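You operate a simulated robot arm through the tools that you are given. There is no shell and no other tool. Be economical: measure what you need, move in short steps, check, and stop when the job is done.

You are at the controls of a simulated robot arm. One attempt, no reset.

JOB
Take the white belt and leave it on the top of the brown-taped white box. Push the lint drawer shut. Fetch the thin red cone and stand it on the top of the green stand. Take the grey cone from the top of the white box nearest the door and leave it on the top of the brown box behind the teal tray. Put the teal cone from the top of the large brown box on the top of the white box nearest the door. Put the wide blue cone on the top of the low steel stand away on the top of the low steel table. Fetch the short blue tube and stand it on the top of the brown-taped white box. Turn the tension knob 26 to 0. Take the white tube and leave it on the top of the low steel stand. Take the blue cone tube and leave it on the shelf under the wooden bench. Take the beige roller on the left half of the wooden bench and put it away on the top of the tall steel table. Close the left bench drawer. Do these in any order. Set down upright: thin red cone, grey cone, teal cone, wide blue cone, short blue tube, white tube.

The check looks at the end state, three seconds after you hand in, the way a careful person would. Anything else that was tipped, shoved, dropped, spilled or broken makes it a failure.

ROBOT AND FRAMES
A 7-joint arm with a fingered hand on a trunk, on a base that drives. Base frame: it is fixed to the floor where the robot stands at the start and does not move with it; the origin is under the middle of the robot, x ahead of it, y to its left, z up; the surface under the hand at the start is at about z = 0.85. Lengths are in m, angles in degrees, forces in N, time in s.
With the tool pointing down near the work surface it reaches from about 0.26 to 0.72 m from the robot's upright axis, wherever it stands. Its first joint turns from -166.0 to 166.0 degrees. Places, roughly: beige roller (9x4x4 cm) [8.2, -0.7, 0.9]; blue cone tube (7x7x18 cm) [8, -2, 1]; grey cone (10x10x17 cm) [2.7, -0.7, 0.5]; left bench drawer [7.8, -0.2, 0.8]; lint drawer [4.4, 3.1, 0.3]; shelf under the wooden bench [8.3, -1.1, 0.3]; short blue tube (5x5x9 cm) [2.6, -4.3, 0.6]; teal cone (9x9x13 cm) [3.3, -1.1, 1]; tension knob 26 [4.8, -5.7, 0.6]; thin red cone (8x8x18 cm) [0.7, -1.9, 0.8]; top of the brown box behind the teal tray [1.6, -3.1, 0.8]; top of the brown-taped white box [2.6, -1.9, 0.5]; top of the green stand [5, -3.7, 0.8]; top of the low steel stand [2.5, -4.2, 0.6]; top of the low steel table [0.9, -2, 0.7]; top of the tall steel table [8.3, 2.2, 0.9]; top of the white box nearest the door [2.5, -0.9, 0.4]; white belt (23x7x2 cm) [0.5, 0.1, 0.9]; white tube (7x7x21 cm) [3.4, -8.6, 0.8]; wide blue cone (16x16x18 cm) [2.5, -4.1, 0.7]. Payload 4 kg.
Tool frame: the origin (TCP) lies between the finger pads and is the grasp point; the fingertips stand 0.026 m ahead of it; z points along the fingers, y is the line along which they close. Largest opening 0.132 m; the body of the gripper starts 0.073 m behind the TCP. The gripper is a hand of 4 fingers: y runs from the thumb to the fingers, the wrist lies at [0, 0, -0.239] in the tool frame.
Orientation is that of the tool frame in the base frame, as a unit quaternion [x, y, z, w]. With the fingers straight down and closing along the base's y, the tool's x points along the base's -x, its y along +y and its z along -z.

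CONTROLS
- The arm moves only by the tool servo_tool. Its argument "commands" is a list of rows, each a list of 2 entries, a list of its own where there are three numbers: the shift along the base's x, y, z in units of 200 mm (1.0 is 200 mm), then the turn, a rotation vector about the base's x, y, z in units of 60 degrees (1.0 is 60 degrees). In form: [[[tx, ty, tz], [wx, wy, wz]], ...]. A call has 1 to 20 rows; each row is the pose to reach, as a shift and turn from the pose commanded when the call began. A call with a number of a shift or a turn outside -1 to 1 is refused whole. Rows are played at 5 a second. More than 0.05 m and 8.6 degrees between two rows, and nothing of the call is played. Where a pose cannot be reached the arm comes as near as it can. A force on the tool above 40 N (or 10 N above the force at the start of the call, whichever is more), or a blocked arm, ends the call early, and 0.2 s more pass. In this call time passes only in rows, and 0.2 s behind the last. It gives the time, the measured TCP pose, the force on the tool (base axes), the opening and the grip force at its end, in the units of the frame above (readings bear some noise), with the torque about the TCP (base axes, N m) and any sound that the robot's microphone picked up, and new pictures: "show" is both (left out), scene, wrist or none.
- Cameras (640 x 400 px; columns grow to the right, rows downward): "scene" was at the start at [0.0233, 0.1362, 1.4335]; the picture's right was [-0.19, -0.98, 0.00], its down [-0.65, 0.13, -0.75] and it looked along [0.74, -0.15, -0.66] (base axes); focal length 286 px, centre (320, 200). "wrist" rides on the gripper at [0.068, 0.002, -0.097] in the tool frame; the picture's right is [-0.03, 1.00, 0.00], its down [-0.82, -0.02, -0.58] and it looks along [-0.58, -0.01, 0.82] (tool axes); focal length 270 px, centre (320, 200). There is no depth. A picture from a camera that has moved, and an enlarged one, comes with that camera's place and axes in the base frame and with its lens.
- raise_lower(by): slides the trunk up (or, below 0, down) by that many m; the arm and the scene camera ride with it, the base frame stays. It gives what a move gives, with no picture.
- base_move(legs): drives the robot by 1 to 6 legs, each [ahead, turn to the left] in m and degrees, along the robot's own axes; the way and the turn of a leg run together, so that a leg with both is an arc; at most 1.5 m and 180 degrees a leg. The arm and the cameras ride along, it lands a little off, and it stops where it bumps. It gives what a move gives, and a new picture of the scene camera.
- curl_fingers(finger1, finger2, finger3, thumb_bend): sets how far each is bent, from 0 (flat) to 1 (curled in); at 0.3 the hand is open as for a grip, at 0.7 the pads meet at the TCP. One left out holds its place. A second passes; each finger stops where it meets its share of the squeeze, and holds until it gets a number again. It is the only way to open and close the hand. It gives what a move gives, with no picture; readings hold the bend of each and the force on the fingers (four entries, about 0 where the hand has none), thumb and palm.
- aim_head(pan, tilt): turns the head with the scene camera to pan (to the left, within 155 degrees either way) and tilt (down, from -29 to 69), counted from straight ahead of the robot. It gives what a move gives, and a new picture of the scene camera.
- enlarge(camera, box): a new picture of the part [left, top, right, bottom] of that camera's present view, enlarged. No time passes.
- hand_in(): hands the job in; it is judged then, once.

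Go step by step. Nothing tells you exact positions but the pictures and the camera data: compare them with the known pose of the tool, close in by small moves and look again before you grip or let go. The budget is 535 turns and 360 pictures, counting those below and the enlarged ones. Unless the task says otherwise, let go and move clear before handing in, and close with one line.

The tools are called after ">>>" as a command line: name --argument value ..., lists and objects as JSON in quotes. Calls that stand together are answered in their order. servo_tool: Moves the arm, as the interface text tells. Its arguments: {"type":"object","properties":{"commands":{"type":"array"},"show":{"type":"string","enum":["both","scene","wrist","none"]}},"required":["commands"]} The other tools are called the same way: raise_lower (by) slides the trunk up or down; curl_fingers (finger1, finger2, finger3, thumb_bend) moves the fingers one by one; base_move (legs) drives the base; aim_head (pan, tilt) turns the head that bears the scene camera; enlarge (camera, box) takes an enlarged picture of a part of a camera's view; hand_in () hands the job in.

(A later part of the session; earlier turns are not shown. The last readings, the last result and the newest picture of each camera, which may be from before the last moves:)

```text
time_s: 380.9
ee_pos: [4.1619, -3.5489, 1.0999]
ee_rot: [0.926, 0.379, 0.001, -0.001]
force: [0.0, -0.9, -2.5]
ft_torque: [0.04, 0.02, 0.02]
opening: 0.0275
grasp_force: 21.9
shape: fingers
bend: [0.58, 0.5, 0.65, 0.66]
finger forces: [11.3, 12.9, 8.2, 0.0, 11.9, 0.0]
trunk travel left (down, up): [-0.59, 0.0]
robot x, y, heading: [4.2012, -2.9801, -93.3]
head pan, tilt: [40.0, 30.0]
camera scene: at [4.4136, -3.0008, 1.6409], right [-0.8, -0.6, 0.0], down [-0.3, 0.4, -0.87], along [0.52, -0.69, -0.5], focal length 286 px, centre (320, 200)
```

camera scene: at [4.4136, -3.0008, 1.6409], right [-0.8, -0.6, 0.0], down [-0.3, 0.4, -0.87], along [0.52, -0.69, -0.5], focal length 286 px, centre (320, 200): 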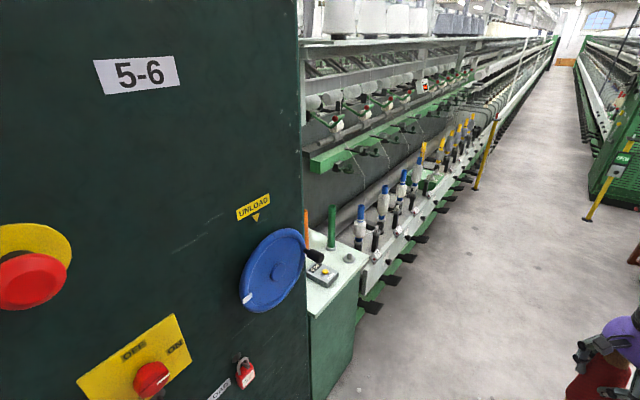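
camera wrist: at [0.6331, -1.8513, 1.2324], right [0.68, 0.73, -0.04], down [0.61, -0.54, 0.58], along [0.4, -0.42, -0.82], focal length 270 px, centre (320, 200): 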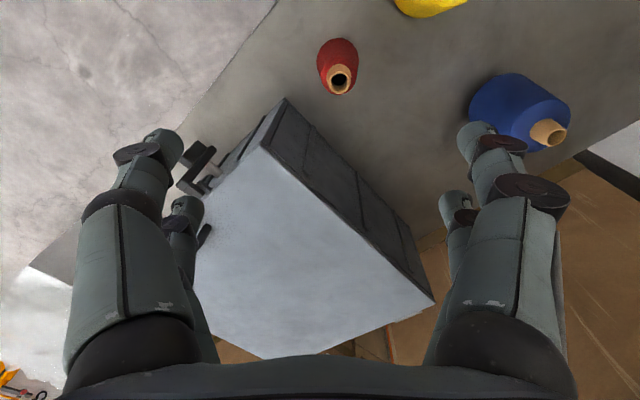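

The green stand is beside the cabinet, with its front edge at x≈4.8 and y −3.5 to −3.87. It carries pegs and a small control box. I'll retract the arm a bit and move alongside.

>>> servo_tool --commands '[[[0, 0.2, 0.1], [0, 0, 0]], [[0, 0.4, 0.3], [0, 0, 0]], [[0, 0.6, 0.5], [0, 0, 0]]]' --show "none"

>>> base_move --legs '[[0.72, 3]]'

>>> aim_head --pan 80 --tilt 35

```text
refused: row 2 steps farther than a row can; nothing moved
```

```text
time_s: 384.7
ee_pos: [4.1752, -4.2561, 1.1]
ee_rot: [0.915, 0.404, 0.001, 0.0]
force: [1.0, -0.4, -2.3]
ft_torque: [0.04, 0.02, -0.02]
opening: 0.0278
grasp_force: 22.1
shape: fingers
bend: [0.58, 0.5, 0.65, 0.66]
finger forces: [11.3, 13.0, 8.2, 0.0, 11.8, 0.0]
trunk travel left (down, up): [-0.59, 0.0]
robot x, y, heading: [4.1852, -3.6861, -89.8]
head pan, tilt: [40.0, 30.0]
camera scene: at [4.3959, -3.695, 1.6409], right [-0.77, -0.64, 0.0], down [-0.32, 0.38, -0.87], along [0.56, -0.66, -0.5], focal length 286 px, centre (320, 200)
```

scene: 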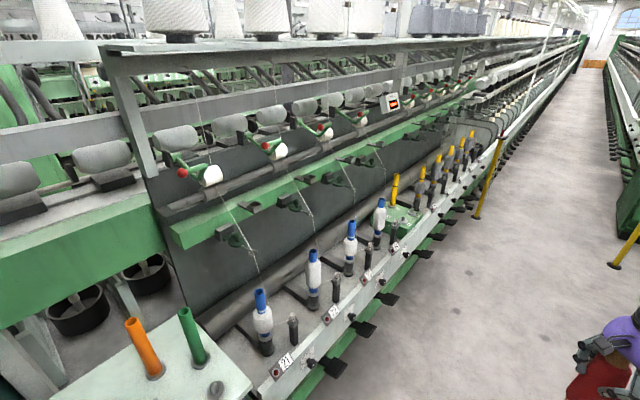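

```text
time_s: 385.8
ee_pos: [4.175, -4.2561, 1.0991]
ee_rot: [0.914, 0.405, 0.0, -0.001]
force: [-0.3, -0.1, -2.7]
ft_torque: [0.04, 0.01, 0.06]
opening: 0.0274
grasp_force: 22.2
shape: fingers
bend: [0.58, 0.5, 0.65, 0.66]
finger forces: [11.3, 12.9, 8.2, 0.1, 11.9, 0.0]
trunk travel left (down, up): [-0.59, 0.0]
robot x, y, heading: [4.1851, -3.6839, -90.0]
head pan, tilt: [80.0, 35.0]
camera scene: at [4.4244, -3.6407, 1.6331], right [-0.17, -0.98, 0.0], down [-0.56, 0.1, -0.82], along [0.81, -0.14, -0.57], focal length 286 px, centre (320, 200)
```

scene: 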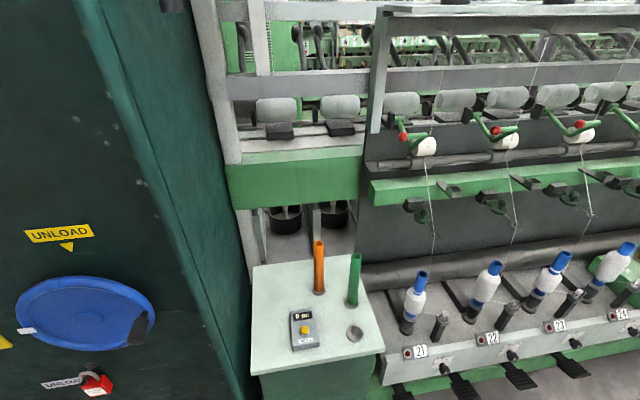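

>>> enlarge --camera "scene" --box '[220, 230, 412, 350]'

>>> servo_tool --commands '[[[0, 0.2, 0.1], [0, 0, 0]], [[0, 0.4, 0.2], [0, 0, 0]], [[0, 0.6, 0.3], [0, 0, 0]], [[0, 0.75, 0.45], [0, 0, 0]]]' --show "none"

```text
3.33 times, centred on (316, 290) of scene
camera zoom: at [4.4244, -3.6407, 1.6331], right [-0.17, -0.98, 0.0], down [-0.56, 0.1, -0.82], along [0.81, -0.14, -0.57], focal length 952 px, centre (333, -100)
```

zoom: 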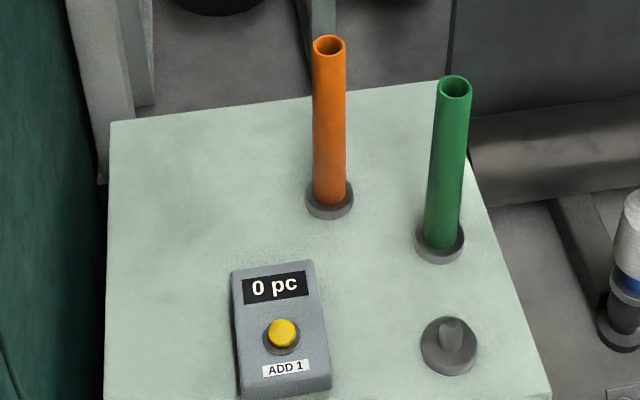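

```text
time_s: 386.8
ee_pos: [4.1738, -4.1052, 1.1898]
ee_rot: [0.914, 0.405, 0.0, -0.001]
force: [-0.6, -0.3, -1.7]
ft_torque: [0.0, 0.01, -0.01]
opening: 0.0273
grasp_force: 22.2
shape: fingers
bend: [0.58, 0.5, 0.65, 0.66]
finger forces: [10.9, 13.1, 8.3, 0.0, 12.5, 0.0]
trunk travel left (down, up): [-0.59, 0.0]
robot x, y, heading: [4.1816, -3.6827, -89.6]
head pan, tilt: [80.0, 35.0]
```

The free spot is the back-left of the stand top, about (5.06, −3.60). I'll turn to face the stand and rotate the hand 90° so it fits between the cabinet and the peg.

>>> base_move --legs '[[0, 90]]'

>>> servo_tool --commands '[[[0, 0, 0], [0, 0, 0.125]], [[0, 0, 0], [0, 0, 0.25]], [[0, 0, 0], [0, 0, 0.375]], [[0, 0, 0], [0, 0, 0.5]], [[0, 0, 0], [0, 0, 0.625]], [[0, 0, 0], [0, 0, 0.75]]]' --show "none"

>>> servo_tool --commands '[[[0, 0, 0], [0, 0, 0.125]], [[0, 0, 0], [0, 0, 0.25]], [[0, 0, 0], [0, 0, 0.375]], [[0, 0, 0], [0, 0, 0.5]], [[0, 0, 0], [0, 0, 0.625]], [[0, 0, 0], [0, 0, 0.75]]]' --show "wrist"

```text
time_s: 391.4
ee_pos: [4.6051, -3.7045, 1.1896]
ee_rot: [0.371, 0.929, 0.001, -0.003]
force: [0.3, 0.0, -2.3]
ft_torque: [-0.02, 0.03, 0.0]
opening: 0.0265
grasp_force: 22.1
shape: fingers
bend: [0.58, 0.5, 0.65, 0.66]
finger forces: [10.8, 13.2, 8.2, 0.1, 11.7, 0.1]
trunk travel left (down, up): [-0.59, 0.0]
robot x, y, heading: [4.1831, -3.6864, -1.3]
head pan, tilt: [80.0, 35.0]
camera scene: at [4.1451, -3.4449, 1.6331], right [0.98, -0.19, 0.0], down [-0.11, -0.56, -0.82], along [0.16, 0.8, -0.57], focal length 286 px, centre (320, 200)
```

scene: 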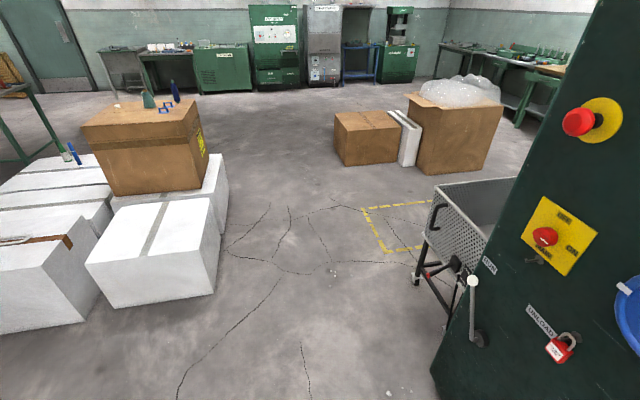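

```text
time_s: 392.8
ee_pos: [4.6059, -3.7034, 1.1895]
ee_rot: [-0.014, 1.0, 0.0, -0.001]
force: [0.2, 0.3, -1.7]
ft_torque: [-0.01, 0.03, 0.0]
opening: 0.0269
grasp_force: 21.9
shape: fingers
bend: [0.58, 0.5, 0.65, 0.66]
finger forces: [10.7, 13.2, 8.2, 0.0, 11.8, 0.1]
trunk travel left (down, up): [-0.59, 0.0]
robot x, y, heading: [4.187, -3.6839, -1.1]
head pan, tilt: [80.0, 35.0]
```

```text
time_s: 394.2
ee_pos: [4.6054, -3.7033, 1.1909]
ee_rot: [-0.396, 0.918, 0.0, -0.001]
force: [-0.1, 0.5, -1.2]
ft_torque: [-0.01, -0.01, 0.04]
opening: 0.0267
grasp_force: 21.9
shape: fingers
bend: [0.58, 0.5, 0.65, 0.66]
finger forces: [10.6, 13.2, 8.4, 0.0, 11.8, 0.0]
trunk travel left (down, up): [-0.59, 0.0]
robot x, y, heading: [4.1838, -3.6833, -1.0]
head pan, tilt: [80.0, 35.0]
camera wrist: at [4.5583, -3.7519, 1.2871], right [-0.71, 0.7, 0.0], down [0.58, 0.58, 0.58], along [0.41, 0.41, -0.82], focal length 270 px, centre (320, 200)
```

wrist: 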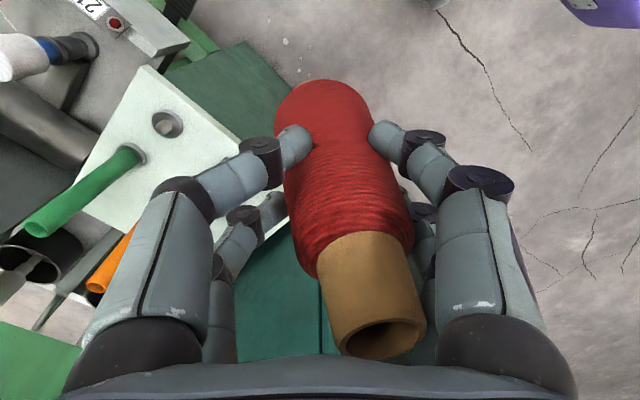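

The red cone leans about 5°. I'll drive forward 0.18 m, then position above the spot and correct the lean.

>>> base_move --legs '[[0.18, 1]]'

>>> aim_head --pan 5 --tilt 40

```text
time_s: 395.7
ee_pos: [4.7866, -3.698, 1.1888]
ee_rot: [-0.403, 0.915, 0.0, -0.002]
force: [0.0, 0.1, -1.8]
ft_torque: [-0.02, 0.01, 0.03]
opening: 0.0269
grasp_force: 22.1
shape: fingers
bend: [0.58, 0.5, 0.65, 0.66]
finger forces: [10.7, 13.3, 8.4, 0.0, 11.7, 0.1]
trunk travel left (down, up): [-0.59, 0.0]
robot x, y, heading: [4.3634, -3.6871, -0.1]
head pan, tilt: [80.0, 35.0]
camera scene: at [4.3215, -3.4475, 1.6331], right [0.98, -0.17, 0.0], down [-0.1, -0.56, -0.82], along [0.14, 0.81, -0.57], focal length 286 px, centre (320, 200)
```

scene: 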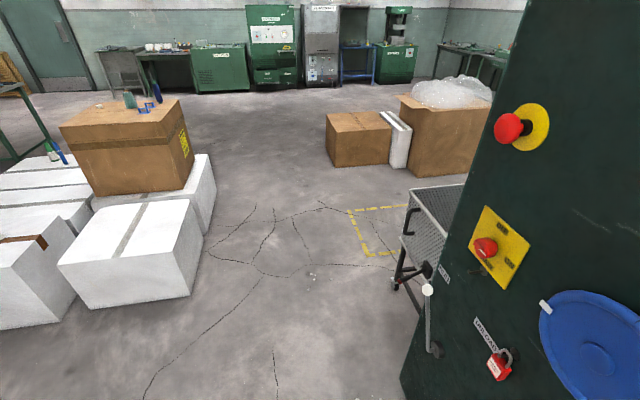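

```text
time_s: 397.1
ee_pos: [4.7843, -3.6984, 1.1908]
ee_rot: [-0.403, 0.915, 0.0, -0.001]
force: [0.5, 0.5, -1.7]
ft_torque: [-0.04, 0.02, 0.0]
opening: 0.0267
grasp_force: 22.1
shape: fingers
bend: [0.58, 0.5, 0.65, 0.66]
finger forces: [10.7, 13.4, 8.4, 0.1, 12.0, 0.0]
trunk travel left (down, up): [-0.59, 0.0]
robot x, y, heading: [4.3666, -3.6881, -0.1]
head pan, tilt: [5.0, 40.0]
camera scene: at [4.3898, -3.5269, 1.6255], right [0.09, -1.0, 0.0], down [-0.64, -0.06, -0.77], along [0.76, 0.07, -0.64], focal length 286 px, centre (320, 200)
```

scene: 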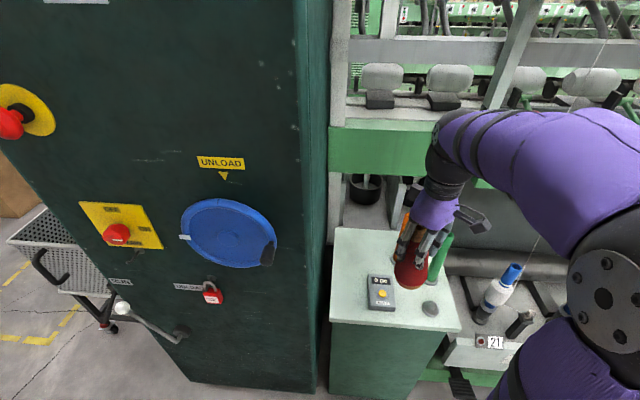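

>>> servo_tool --commands '[[[0.2, 0.1, 0], [0.03, 0.03, 0]], [[0.4, 0.2, 0], [0.058, 0.059, 0]], [[0.6, 0.3, 0], [0.058, 0.059, 0]], [[0.8, 0.4, 0], [0.058, 0.059, 0]], [[1.0, 0.45, 0], [0.058, 0.059, 0]]]' --show "none"

>>> servo_tool --commands '[[[0.2, 0.02, 0], [0, 0, 0]], [[0.37, 0.04, 0], [0, 0, 0]]]' --show "both"

```text
time_s: 398.3
ee_pos: [4.987, -3.6071, 1.1899]
ee_rot: [-0.402, 0.914, 0.041, -0.018]
force: [0.4, 0.2, -2.3]
ft_torque: [-0.01, 0.05, 0.02]
opening: 0.0262
grasp_force: 22.1
shape: fingers
bend: [0.58, 0.5, 0.65, 0.66]
finger forces: [10.5, 13.6, 8.6, 0.0, 11.8, 0.1]
trunk travel left (down, up): [-0.59, 0.0]
robot x, y, heading: [4.3648, -3.6853, 0.2]
head pan, tilt: [5.0, 40.0]
```

```text
time_s: 398.9
ee_pos: [5.0497, -3.6012, 1.1864]
ee_rot: [-0.403, 0.914, 0.041, -0.019]
force: [0.1, 0.9, -1.6]
ft_torque: [-0.03, -0.04, -0.01]
opening: 0.0255
grasp_force: 21.9
shape: fingers
bend: [0.58, 0.5, 0.65, 0.71]
finger forces: [9.9, 13.5, 9.0, 0.1, 11.4, 0.0]
out of reach, approached as far as the arm can: row 2
trunk travel left (down, up): [-0.59, 0.0]
robot x, y, heading: [4.3634, -3.6879, 0.0]
head pan, tilt: [5.0, 40.0]
camera scene: at [4.3895, -3.5272, 1.6256], right [0.09, -1.0, 0.0], down [-0.64, -0.06, -0.77], along [0.76, 0.07, -0.64], focal length 286 px, centre (320, 200)
camera wrist: at [5.0095, -3.6554, 1.2835], right [-0.72, 0.69, 0.09], down [0.6, 0.55, 0.57], along [0.35, 0.46, -0.82], focal length 270 px, centre (320, 200)
```

scene: 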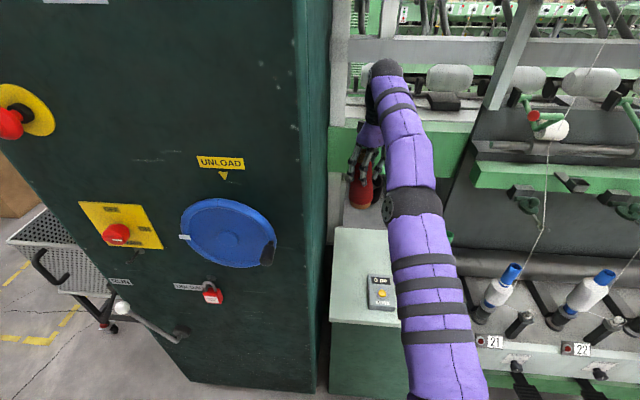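
wrist: 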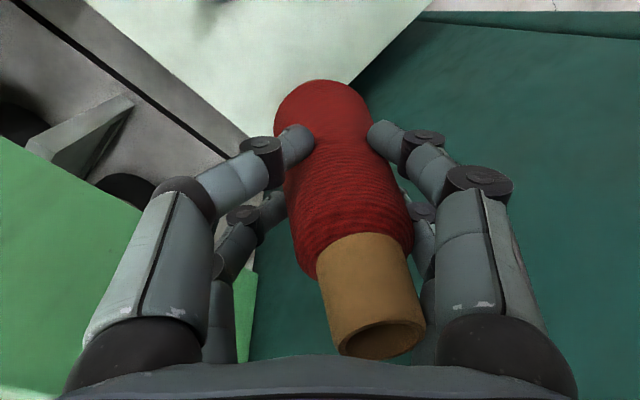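

Now I'll lower with the trunk to just above the surface.

>>> raise_lower --by -0.2

>>> servo_tool --commands '[[[0.05, 0, -0.05], [0, 0, 0]]]' --show "both"

```text
time_s: 401.1
ee_pos: [5.0515, -3.6012, 0.9875]
ee_rot: [-0.402, 0.914, 0.041, -0.017]
force: [0.8, 0.8, -1.9]
ft_torque: [-0.01, 0.0, 0.01]
opening: 0.0246
grasp_force: 21.8
shape: fingers
bend: [0.58, 0.5, 0.65, 0.72]
finger forces: [9.6, 13.5, 9.8, 0.1, 12.4, 0.1]
trunk travel left (down, up): [-0.39, 0.2]
robot x, y, heading: [4.3616, -3.6855, 0.2]
head pan, tilt: [5.0, 40.0]
```

```text
time_s: 401.5
ee_pos: [5.0542, -3.6009, 0.9773]
ee_rot: [-0.402, 0.915, 0.041, -0.016]
force: [-0.3, -0.4, -2.6]
ft_torque: [-0.01, 0.01, -0.03]
opening: 0.0244
grasp_force: 22.4
shape: fingers
bend: [0.58, 0.5, 0.65, 0.72]
finger forces: [9.6, 13.5, 9.8, 0.0, 12.5, 0.1]
out of reach, approached as far as the arm can: row 1
trunk travel left (down, up): [-0.39, 0.2]
robot x, y, heading: [4.3648, -3.6869, -0.0]
head pan, tilt: [5.0, 40.0]
camera scene: at [4.3897, -3.527, 1.4256], right [0.09, -1.0, 0.0], down [-0.64, -0.06, -0.77], along [0.76, 0.07, -0.64], focal length 286 px, centre (320, 200)
camera wrist: at [5.0136, -3.6542, 1.074], right [-0.72, 0.69, 0.09], down [0.6, 0.55, 0.57], along [0.35, 0.46, -0.81], focal length 270 px, centre (320, 200)
```

scene: 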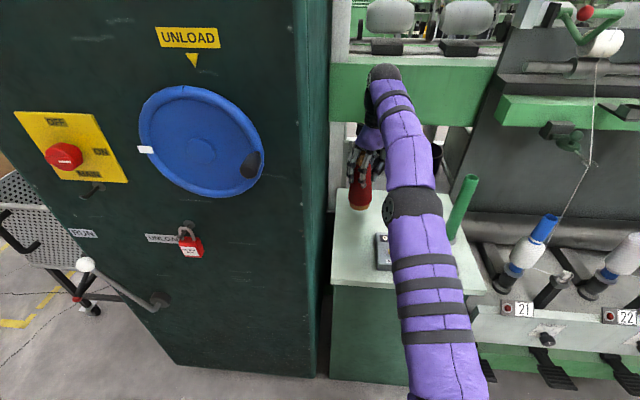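
wrist: 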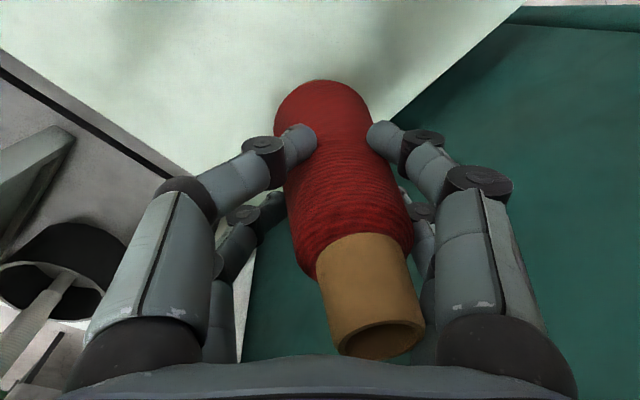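

>>> enlarge --camera "scene" --box '[310, 120, 470, 220]'

```text
4.00 times, centred on (390, 170) of scene
camera zoom: at [4.3897, -3.527, 1.4256], right [0.09, -1.0, 0.0], down [-0.64, -0.06, -0.77], along [0.76, 0.07, -0.64], focal length 1142 px, centre (40, 320)
```

zoom: 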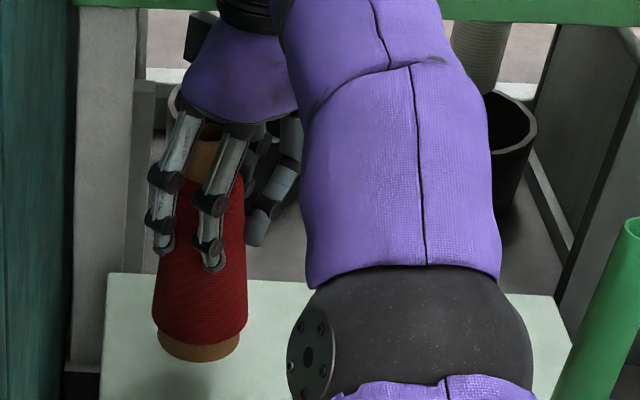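

The cone is over the free back-left area and nearly vertical. Lowering to contact.

>>> raise_lower --by -0.04

>>> servo_tool --commands '[[[0, 0, -0.02], [0, 0, 0]], [[0, 0, -0.04], [0, 0, 0]], [[0, 0, -0.06], [0, 0, 0]], [[0, 0, -0.08], [0, 0, 0]], [[0, 0, -0.1], [0, 0, 0]], [[0, 0, -0.12], [0, 0, 0]], [[0, 0, -0.14], [0, 0, 0]]]' --show "none"

>>> enlarge --camera "scene" --box '[310, 120, 470, 220]'

```text
time_s: 402.3
ee_pos: [5.0542, -3.5999, 0.9386]
ee_rot: [-0.403, 0.914, 0.039, -0.017]
force: [-0.1, 0.3, -1.8]
ft_torque: [-0.05, -0.02, 0.0]
opening: 0.0241
grasp_force: 23.0
shape: fingers
bend: [0.58, 0.5, 0.65, 0.72]
finger forces: [9.6, 13.4, 9.9, 0.0, 12.5, 0.0]
trunk travel left (down, up): [-0.35, 0.24]
robot x, y, heading: [4.3657, -3.6837, -0.3]
head pan, tilt: [5.0, 40.0]
```

```text
time_s: 403.9
ee_pos: [5.053, -3.6015, 0.9151]
ee_rot: [-0.402, 0.915, 0.039, -0.014]
force: [-0.1, -7.6, 28.9]
ft_torque: [0.26, 0.31, 0.1]
opening: 0.0241
grasp_force: 28.6
shape: fingers
bend: [0.58, 0.52, 0.66, 0.72]
finger forces: [13.5, 13.5, 13.1, 0.1, 17.3, 0.0]
trunk travel left (down, up): [-0.35, 0.24]
robot x, y, heading: [4.3631, -3.6834, -0.1]
head pan, tilt: [5.0, 40.0]
```

```text
4.00 times, centred on (390, 170) of scene
camera zoom: at [4.3872, -3.5281, 1.3863], right [0.09, -1.0, 0.0], down [-0.64, -0.05, -0.77], along [0.76, 0.07, -0.64], focal length 1142 px, centre (40, 320)
```

zoom: 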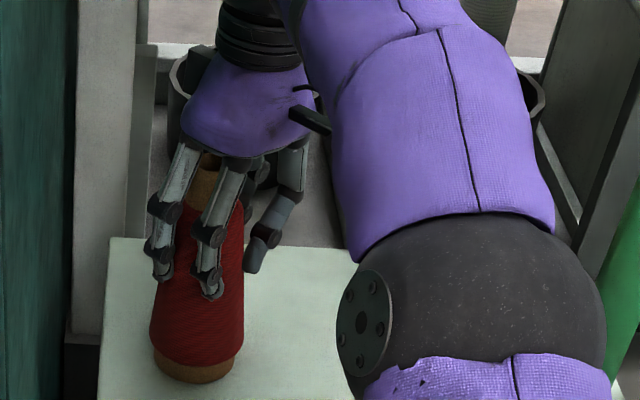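

On the surface. I'll relax 2 mm and open gradually.

>>> servo_tool --commands '[[[0, 0, 0.015], [0, 0, 0]]]' --show "none"

>>> curl_fingers --finger1 0.5 --finger2 0.46 --finger3 0.5 --thumb_bend 0.5

>>> curl_fingers --finger1 0.3 --finger2 0.3 --finger3 0.3 --thumb_bend 0.3

>>> enlarge --camera "wrist" --box '[0, 0, 640, 400]'

```text
time_s: 404.3
ee_pos: [5.0534, -3.6006, 0.9159]
ee_rot: [-0.403, 0.914, 0.039, -0.016]
force: [0.7, -9.0, 27.4]
ft_torque: [0.18, 0.12, 0.05]
opening: 0.024
grasp_force: 28.5
shape: fingers
bend: [0.58, 0.52, 0.67, 0.72]
finger forces: [12.6, 13.4, 13.5, 0.1, 18.2, 0.0]
trunk travel left (down, up): [-0.35, 0.24]
robot x, y, heading: [4.3654, -3.6855, 0.0]
head pan, tilt: [5.0, 40.0]
```

```text
time_s: 405.3
ee_pos: [5.0539, -3.5988, 0.9121]
ee_rot: [-0.402, 0.914, 0.04, -0.018]
force: [-0.2, -1.6, 0.0]
ft_torque: [-0.01, 0.01, 0.02]
opening: 0.0654
grasp_force: 0.3
shape: fingers
bend: [0.5, 0.46, 0.5, 0.5]
finger forces: [0.0, 0.3, 0.1, 0.0, 0.0, 0.1]
trunk travel left (down, up): [-0.35, 0.24]
robot x, y, heading: [4.3648, -3.6857, 0.0]
head pan, tilt: [5.0, 40.0]
```

```text
time_s: 406.3
ee_pos: [5.0544, -3.5999, 0.9131]
ee_rot: [-0.402, 0.914, 0.04, -0.017]
force: [-0.5, -0.4, -0.1]
ft_torque: [0.03, -0.02, 0.0]
opening: 0.1325
grasp_force: 0.0
shape: fingers
bend: [0.3, 0.3, 0.3, 0.3]
finger forces: [0.1, 0.0, 0.1, 0.0, 0.1, 0.0]
trunk travel left (down, up): [-0.35, 0.24]
robot x, y, heading: [4.3651, -3.6878, -0.2]
head pan, tilt: [5.0, 40.0]
```

```text
1.00 times, centred on (320, 200) of wrist (not enlarged: the box is as wide or as high as the picture)
camera zoom: at [5.0133, -3.6543, 1.0094], right [-0.72, 0.69, 0.09], down [0.6, 0.55, 0.57], along [0.35, 0.46, -0.81], focal length 270 px, centre (320, 200)
```

zoom: 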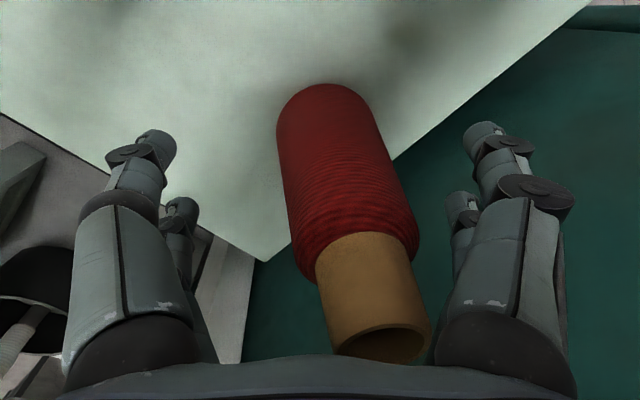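

The red cone stands on its own. Lifting straight up with the trunk.

>>> raise_lower --by 0.2

>>> servo_tool --commands '[[[-0.2, 0, 0.05], [0, 0, 0]], [[-0.4, -0.05, 0.1], [-0.03, -0.03, 0]], [[-0.6, -0.1, 0.15], [-0.058, -0.059, 0]], [[-0.8, -0.15, 0.2], [-0.058, -0.059, 0]], [[-1.0, -0.2, 0.25], [-0.058, -0.059, 0]]]' --show "scene"

```text
time_s: 408.5
ee_pos: [5.0544, -3.6005, 1.1134]
ee_rot: [-0.403, 0.914, 0.041, -0.017]
force: [-0.2, -0.1, 0.9]
ft_torque: [-0.02, 0.05, 0.0]
opening: 0.1321
grasp_force: 0.1
shape: fingers
bend: [0.3, 0.3, 0.3, 0.3]
finger forces: [0.0, 0.0, 0.0, 0.1, 0.0, 0.1]
trunk travel left (down, up): [-0.55, 0.04]
robot x, y, heading: [4.365, -3.6883, 0.3]
head pan, tilt: [5.0, 40.0]
```

```text
time_s: 409.7
ee_pos: [4.8529, -3.6382, 1.1643]
ee_rot: [-0.403, 0.915, -0.001, -0.001]
force: [-0.3, 0.1, 0.2]
ft_torque: [0.02, 0.0, 0.02]
opening: 0.1328
grasp_force: 0.1
shape: fingers
bend: [0.3, 0.3, 0.3, 0.3]
finger forces: [0.0, 0.0, 0.1, 0.0, 0.0, 0.1]
trunk travel left (down, up): [-0.55, 0.04]
robot x, y, heading: [4.3644, -3.6886, -0.1]
head pan, tilt: [5.0, 40.0]
camera scene: at [4.3891, -3.5269, 1.5856], right [0.09, -1.0, 0.0], down [-0.64, -0.06, -0.77], along [0.76, 0.07, -0.64], focal length 286 px, centre (320, 200)
```

scene: 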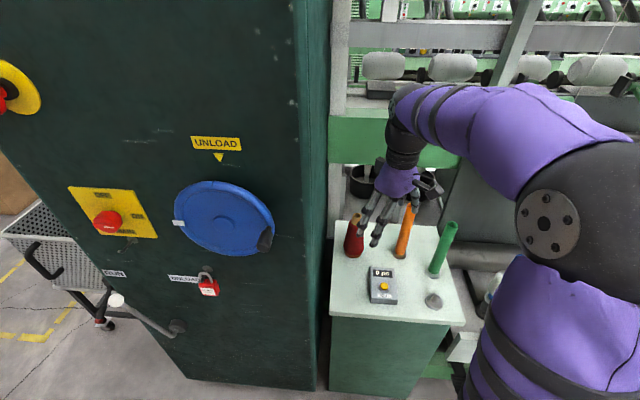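

The red cone is in place on the green stand. Next is tension knob 26 farther along this machine, so I'll back up and drive down the aisle.

>>> base_move --legs '[[-0.25, 0], [0, -90], [1.4, 0], [0.5, 0]]'

>>> aim_head --pan 80 --tilt 38

```text
time_s: 424.8
ee_pos: [4.22, -6.063, 1.1622]
ee_rot: [0.348, 0.938, 0.001, 0.0]
force: [0.2, 0.2, -0.1]
ft_torque: [-0.01, 0.01, 0.02]
opening: 0.1329
grasp_force: 0.1
shape: fingers
bend: [0.3, 0.3, 0.3, 0.3]
finger forces: [0.1, 0.0, 0.0, 0.1, 0.0, 0.0]
trunk travel left (down, up): [-0.55, 0.04]
robot x, y, heading: [4.1531, -5.5753, -88.5]
head pan, tilt: [5.0, 40.0]
camera scene: at [4.3183, -5.597, 1.5855], right [-0.99, -0.12, 0.0], down [-0.07, 0.64, -0.77], along [0.09, -0.76, -0.64], focal length 286 px, centre (320, 200)
```

scene: 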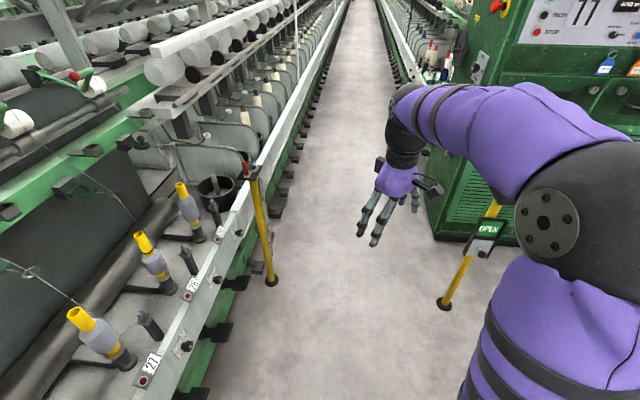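

```text
time_s: 426.3
ee_pos: [4.2211, -6.064, 1.1647]
ee_rot: [0.347, 0.938, 0.0, -0.001]
force: [-0.3, -0.2, -0.9]
ft_torque: [0.01, 0.03, -0.04]
opening: 0.1327
grasp_force: 0.0
shape: fingers
bend: [0.3, 0.3, 0.3, 0.3]
finger forces: [0.1, 0.0, 0.0, 0.0, 0.0, 0.0]
trunk travel left (down, up): [-0.55, 0.04]
robot x, y, heading: [4.155, -5.5773, -88.5]
head pan, tilt: [80.0, 38.0]
camera scene: at [4.3938, -5.5249, 1.5885], right [-0.15, -0.99, 0.0], down [-0.61, 0.09, -0.79], along [0.78, -0.11, -0.62], focal length 286 px, centre (320, 200)
```

scene: 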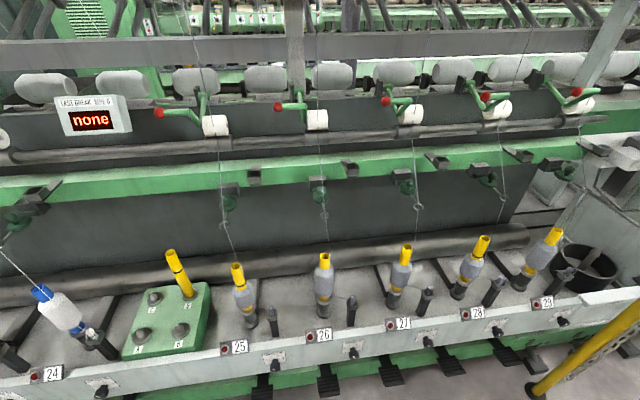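

>>> enlarge --camera "scene" --box '[240, 300, 400, 400]'

```text
4.00 times, centred on (320, 350) of scene
camera zoom: at [4.3938, -5.5249, 1.5885], right [-0.15, -0.99, 0.0], down [-0.61, 0.09, -0.79], along [0.78, -0.11, -0.62], focal length 1142 px, centre (320, -400)
```

zoom: 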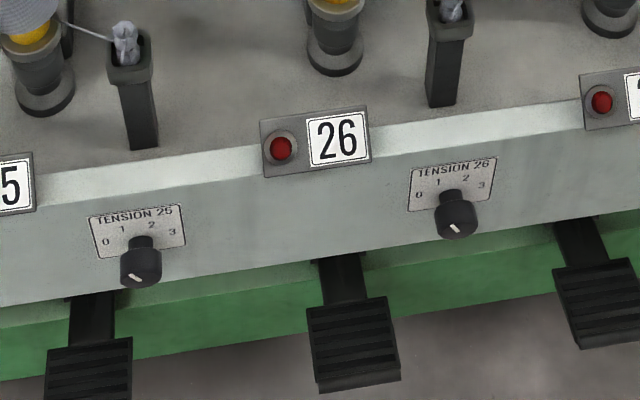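

Knob 26 is at about (4.81, −5.69, 0.6) on the front panel, with scale marks 0–3 above it. I'll align in front of it, facing the panel.

>>> base_move --legs '[[0.11, 0], [0, 88.5]]'

>>> raise_lower --by -0.4

>>> aim_head --pan 0 --tilt 40

```text
time_s: 431.6
ee_pos: [4.6488, -5.6471, 1.1633]
ee_rot: [-0.395, 0.919, -0.001, 0.0]
force: [0.2, 0.3, 0.4]
ft_torque: [-0.04, -0.03, 0.01]
opening: 0.1324
grasp_force: 0.1
shape: fingers
bend: [0.3, 0.3, 0.3, 0.3]
finger forces: [0.0, 0.1, 0.1, 0.1, 0.1, 0.0]
trunk travel left (down, up): [-0.55, 0.04]
robot x, y, heading: [4.1594, -5.6894, -1.1]
head pan, tilt: [80.0, 38.0]
camera scene: at [4.1198, -5.449, 1.5885], right [0.98, -0.19, 0.0], down [-0.12, -0.6, -0.79], along [0.15, 0.77, -0.62], focal length 286 px, centre (320, 200)
```

scene: 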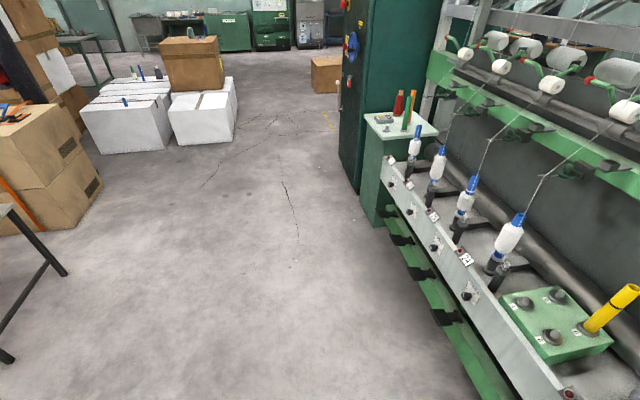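

```text
time_s: 435.4
ee_pos: [4.649, -5.6475, 0.7626]
ee_rot: [-0.395, 0.919, 0.0, -0.002]
force: [1.1, -0.4, -0.5]
ft_torque: [-0.01, 0.01, 0.01]
opening: 0.1326
grasp_force: 0.1
shape: fingers
bend: [0.3, 0.3, 0.3, 0.3]
finger forces: [0.0, 0.1, 0.0, 0.0, 0.1, 0.0]
trunk travel left (down, up): [-0.15, 0.44]
robot x, y, heading: [4.1601, -5.687, -1.4]
head pan, tilt: [80.0, 38.0]
```

```text
time_s: 437.0
ee_pos: [4.6494, -5.6462, 0.7628]
ee_rot: [-0.395, 0.919, 0.0, -0.001]
force: [0.1, 0.5, -0.5]
ft_torque: [0.04, 0.01, -0.01]
opening: 0.1327
grasp_force: 0.2
shape: fingers
bend: [0.3, 0.3, 0.3, 0.3]
finger forces: [0.0, 0.1, 0.0, 0.1, 0.1, 0.1]
trunk travel left (down, up): [-0.15, 0.44]
robot x, y, heading: [4.1604, -5.6852, -0.8]
head pan, tilt: [0.0, 40.0]
camera scene: at [4.1883, -5.5352, 1.1855], right [-0.02, -1.0, 0.0], down [-0.64, 0.01, -0.77], along [0.77, -0.01, -0.64], focal length 286 px, centre (320, 200)
```

scene: 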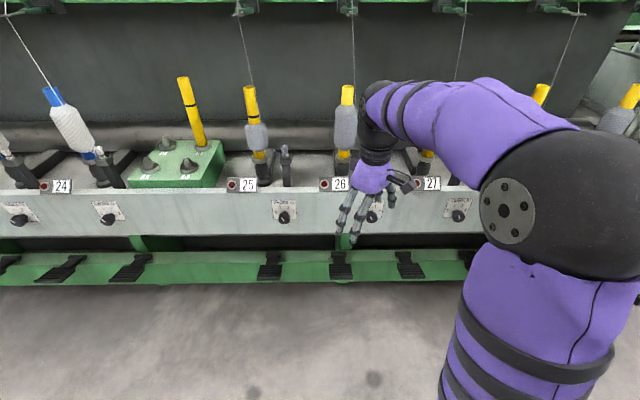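

The hand is in front of the knob. I'll back up 0.2 m to get room for a horizontal hand, and raise the hand out of the way to see the pointer.

>>> base_move --legs '[[-0.2, 0]]'

>>> servo_tool --commands '[[[0, 0.2, 0], [0, 0, 0.14]], [[0, 0.4, 0], [0, 0, 0.28]], [[0, 0.6, 0], [0, 0, 0.42]], [[0, 0.8, 0], [0, 0, 0.56]], [[0, 0.9, 0], [0, 0, 0.7]]]' --show "none"

>>> enlarge --camera "scene" --box '[320, 130, 448, 210]'

```text
time_s: 438.6
ee_pos: [4.4489, -5.6456, 0.763]
ee_rot: [-0.393, 0.919, 0.0, 0.0]
force: [0.1, 0.1, -0.3]
ft_torque: [-0.02, 0.02, -0.02]
opening: 0.1326
grasp_force: 0.0
shape: fingers
bend: [0.3, 0.3, 0.3, 0.3]
finger forces: [0.0, 0.1, 0.1, 0.1, 0.0, 0.0]
trunk travel left (down, up): [-0.15, 0.44]
robot x, y, heading: [3.9624, -5.6822, -1.2]
head pan, tilt: [0.0, 40.0]
camera scene: at [3.989, -5.5314, 1.1855], right [-0.02, -1.0, 0.0], down [-0.64, 0.01, -0.77], along [0.77, -0.02, -0.64], focal length 286 px, centre (320, 200)
```

scene: 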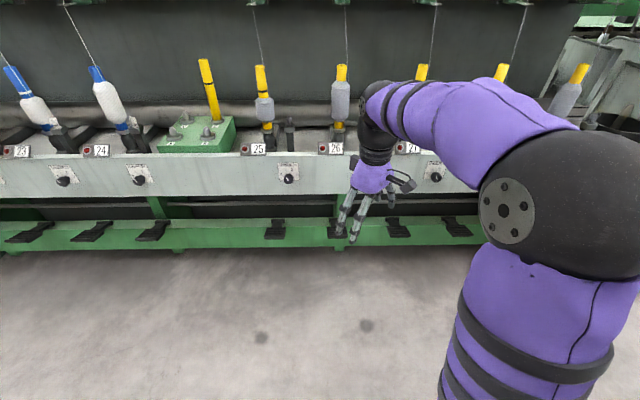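

```text
time_s: 439.8
ee_pos: [4.4509, -5.4636, 0.7634]
ee_rot: [-0.698, 0.716, 0.0, -0.001]
force: [0.2, -0.5, 0.7]
ft_torque: [0.01, 0.0, -0.01]
opening: 0.1328
grasp_force: 0.1
shape: fingers
bend: [0.3, 0.3, 0.3, 0.3]
finger forces: [0.0, 0.1, 0.0, 0.0, 0.1, 0.1]
trunk travel left (down, up): [-0.15, 0.44]
robot x, y, heading: [3.9632, -5.6835, -1.0]
head pan, tilt: [0.0, 40.0]
```

```text
5.00 times, centred on (384, 170) of scene
camera zoom: at [3.989, -5.5315, 1.1856], right [-0.02, -1.0, 0.0], down [-0.64, 0.01, -0.77], along [0.77, -0.02, -0.64], focal length 1428 px, centre (0, 350)
```

zoom: 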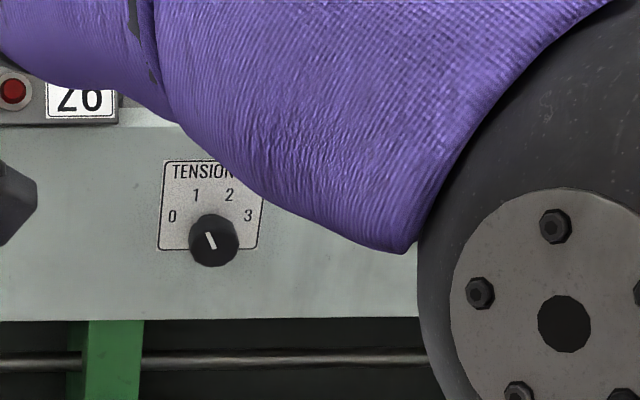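

The pointer sits at 1, and the marks are about 50° apart, so I need about 50° counter-clockwise to reach 0. The knob front is at (4.795, −5.697, 0.610), and I'll swing the hand horizontal to face it.

>>> servo_tool --commands '[[[0.1, -0.1, 0], [0, -0.14, 0]], [[0.2, -0.2, 0], [0, -0.28, 0]], [[0.3, -0.3, 0], [0, -0.42, 0]], [[0.4, -0.4, 0], [0, -0.56, 0]], [[0.5, -0.5, 0], [0, -0.7, 0]], [[0.6, -0.6, 0], [0, -0.84, 0]], [[0.7, -0.7, 0], [0, -0.98, 0]]]' --show "none"

>>> servo_tool --commands '[[[0.05, -0.1, -0.15], [0, -0.14, 0]], [[0.1, -0.2, -0.3], [0, -0.28, 0]], [[0.15, -0.3, -0.45], [0, -0.4, 0]], [[0.15, -0.4, -0.6], [0, -0.52, 0]], [[0.15, -0.466, -0.76], [0, -0.52, 0]]]' --show "both"

```text
time_s: 441.4
ee_pos: [4.5882, -5.6066, 0.7581]
ee_rot: [-0.598, 0.638, -0.335, 0.351]
force: [0.8, 1.1, 1.6]
ft_torque: [-0.12, 0.17, -0.04]
opening: 0.1325
grasp_force: 0.1
shape: fingers
bend: [0.3, 0.3, 0.3, 0.3]
finger forces: [0.1, 0.0, 0.1, 0.0, 0.1, 0.1]
trunk travel left (down, up): [-0.15, 0.44]
robot x, y, heading: [3.9614, -5.6833, -1.0]
head pan, tilt: [0.0, 40.0]
```

```text
time_s: 442.6
ee_pos: [4.6128, -5.6533, 0.6934]
ee_rot: [-0.541, 0.558, -0.439, 0.452]
force: [-0.6, 0.0, -0.3]
ft_torque: [0.03, 0.01, -0.02]
opening: 0.1329
grasp_force: 0.1
shape: fingers
bend: [0.3, 0.3, 0.3, 0.3]
finger forces: [0.0, 0.1, 0.0, 0.1, 0.1, 0.0]
out of reach, approached as far as the arm can: row 3, 4, 5
trunk travel left (down, up): [-0.15, 0.44]
robot x, y, heading: [3.9571, -5.6812, -1.3]
head pan, tilt: [0.0, 40.0]
camera scene: at [3.989, -5.5314, 1.1856], right [-0.02, -1.0, 0.0], down [-0.64, 0.01, -0.77], along [0.77, -0.02, -0.64], focal length 286 px, centre (320, 200)
camera wrist: at [4.5184, -5.7198, 0.7095], right [-0.21, 0.05, -0.98], down [-0.55, 0.82, 0.16], along [0.81, 0.58, -0.14], focal length 270 px, centre (320, 200)
```

scene: 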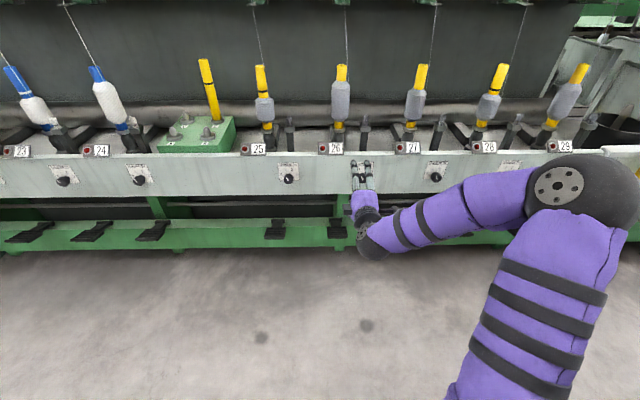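
wrist: 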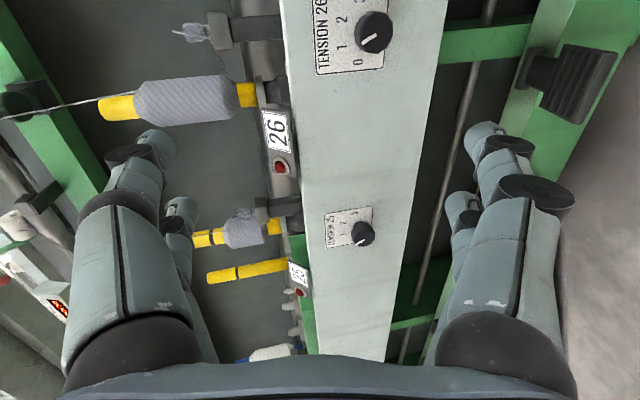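

The hand is nearly horizontal, about 12° down, which is good enough. Now I'll align in y and z in front of the knob.

>>> servo_tool --commands '[[[0, -0.11, -0.2], [0, 0, 0]], [[0, -0.22, -0.415], [0, 0, 0]], [[0.15, -0.22, -0.415], [0, 0, 0]], [[0.3, -0.22, -0.415], [0, 0, 0]]]' --show "both"

```text
time_s: 443.6
ee_pos: [4.6218, -5.6829, 0.6593]
ee_rot: [-0.555, 0.558, -0.426, 0.446]
force: [-1.1, 0.1, 0.6]
ft_torque: [-0.01, -0.02, 0.03]
opening: 0.1332
grasp_force: 0.2
shape: fingers
bend: [0.3, 0.3, 0.3, 0.3]
finger forces: [0.0, 0.1, 0.0, 0.0, 0.1, 0.0]
out of reach, approached as far as the arm can: row 1, 2, 3, 4
trunk travel left (down, up): [-0.15, 0.44]
robot x, y, heading: [3.9563, -5.6871, -1.3]
head pan, tilt: [0.0, 40.0]
camera scene: at [3.9888, -5.5315, 1.1857], right [-0.02, -1.0, 0.0], down [-0.64, 0.01, -0.77], along [0.77, -0.02, -0.64], focal length 286 px, centre (320, 200)
camera wrist: at [4.5289, -5.7534, 0.6785], right [-0.24, 0.05, -0.97], down [-0.57, 0.8, 0.18], along [0.79, 0.59, -0.17], focal length 270 px, centre (320, 200)
```

scene: 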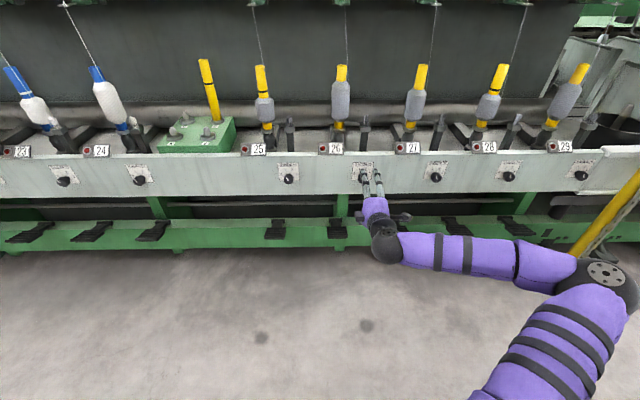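
wrist: 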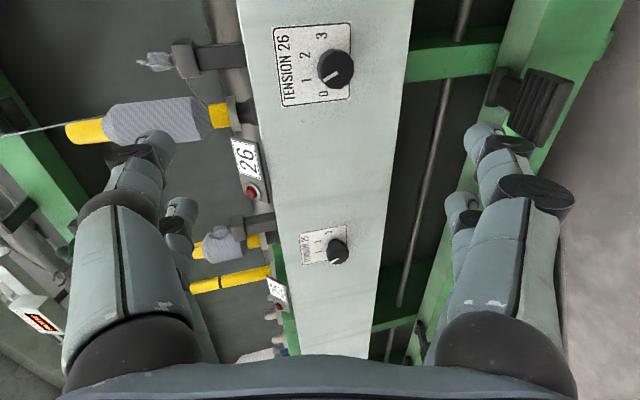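

Reach is limited in this posture. I'll try a different trunk height for better arm geometry.

>>> raise_lower --by 0.2

>>> servo_tool --commands '[[[0, 0, -0.2], [0, 0, 0]], [[0, 0, -0.4], [0, -0.05, 0]], [[0, -0.05, -0.6], [0, -0.1, 0]], [[0, -0.07, -0.8], [0, -0.15, 0]], [[0, -0.07, -1.0], [0, -0.2, 0]]]' --show "scene"

```text
time_s: 445.8
ee_pos: [4.6222, -5.6834, 0.8588]
ee_rot: [-0.555, 0.559, -0.425, 0.446]
force: [-0.1, 0.0, 0.0]
ft_torque: [-0.04, 0.0, -0.01]
opening: 0.133
grasp_force: 0.0
shape: fingers
bend: [0.3, 0.3, 0.3, 0.3]
finger forces: [0.0, 0.0, 0.0, 0.0, 0.0, 0.0]
trunk travel left (down, up): [-0.35, 0.24]
robot x, y, heading: [3.9618, -5.6811, -1.1]
head pan, tilt: [0.0, 40.0]
```

```text
time_s: 446.9
ee_pos: [4.6556, -5.7996, 0.7926]
ee_rot: [0.556, -0.514, 0.429, -0.493]
force: [0.0, -0.2, 0.2]
ft_torque: [-0.02, -0.04, 0.01]
opening: 0.1329
grasp_force: 0.1
shape: fingers
bend: [0.3, 0.3, 0.3, 0.3]
finger forces: [0.0, 0.1, 0.1, 0.1, 0.0, 0.1]
out of reach, approached as far as the arm can: row 1, 2, 3, 4, 5
trunk travel left (down, up): [-0.35, 0.24]
robot x, y, heading: [3.9607, -5.6836, -1.5]
head pan, tilt: [0.0, 40.0]
camera scene: at [3.9894, -5.5314, 1.3857], right [-0.02, -1.0, 0.0], down [-0.64, 0.01, -0.77], along [0.77, -0.02, -0.64], focal length 286 px, centre (320, 200)
```

scene: 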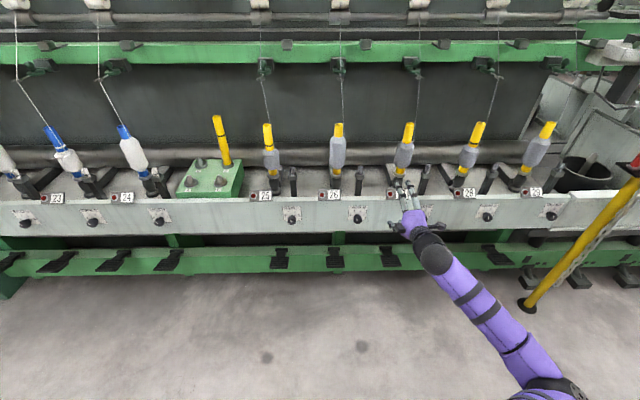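

This roll is unfavourable for the wrist. I'll roll the hand 90° so its bend lies in the arm's natural plane, with the camera below and closing sideways.

>>> servo_tool --commands '[[[-0.1, 0.1, 0.1], [0.14, 0, 0]], [[-0.2, 0.2, 0.2], [0.28, 0, 0]], [[-0.2, 0.3, 0.2], [0.42, 0, 0]], [[-0.2, 0.4, 0.2], [0.56, 0, 0]], [[-0.2, 0.5, 0.2], [0.7, 0, 0]], [[-0.2, 0.5, 0.2], [0.84, 0, 0]], [[-0.2, 0.5, 0.2], [0.98, 0, 0]]]' --show "none"

>>> servo_tool --commands '[[[0, 0, 0], [0.14, 0, 0]], [[0, 0, 0], [0.28, 0, 0]], [[0, 0, 0], [0.42, 0, 0]], [[0, 0, 0], [0.5, 0, 0]]]' --show "scene"

```text
time_s: 448.6
ee_pos: [4.6138, -5.7317, 0.8791]
ee_rot: [-0.254, 0.666, -0.11, 0.693]
force: [-0.3, 0.5, -0.3]
ft_torque: [-0.03, 0.04, -0.05]
opening: 0.1332
grasp_force: 0.2
shape: fingers
bend: [0.3, 0.3, 0.3, 0.3]
finger forces: [0.1, 0.1, 0.0, 0.0, 0.0, 0.0]
out of reach, approached as far as the arm can: row 3, 4, 5, 6, 7
trunk travel left (down, up): [-0.35, 0.24]
robot x, y, heading: [3.9609, -5.6813, -1.4]
head pan, tilt: [0.0, 40.0]
```

```text
time_s: 449.6
ee_pos: [4.6197, -5.7619, 0.9192]
ee_rot: [-0.062, 0.677, 0.063, 0.731]
force: [0.7, 0.2, 0.1]
ft_torque: [-0.03, -0.02, 0.0]
opening: 0.1331
grasp_force: 0.0
shape: fingers
bend: [0.3, 0.3, 0.3, 0.3]
finger forces: [0.0, 0.0, 0.0, 0.0, 0.1, 0.0]
out of reach, approached as far as the arm can: row 1, 2, 3, 4
trunk travel left (down, up): [-0.35, 0.24]
robot x, y, heading: [3.9605, -5.684, -1.3]
head pan, tilt: [0.0, 40.0]
camera scene: at [3.9891, -5.5315, 1.3856], right [-0.02, -1.0, 0.0], down [-0.64, 0.01, -0.77], along [0.77, -0.02, -0.64], focal length 286 px, centre (320, 200)
```

scene: 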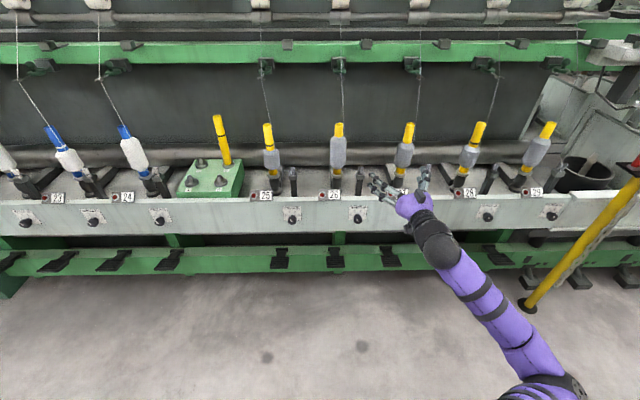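

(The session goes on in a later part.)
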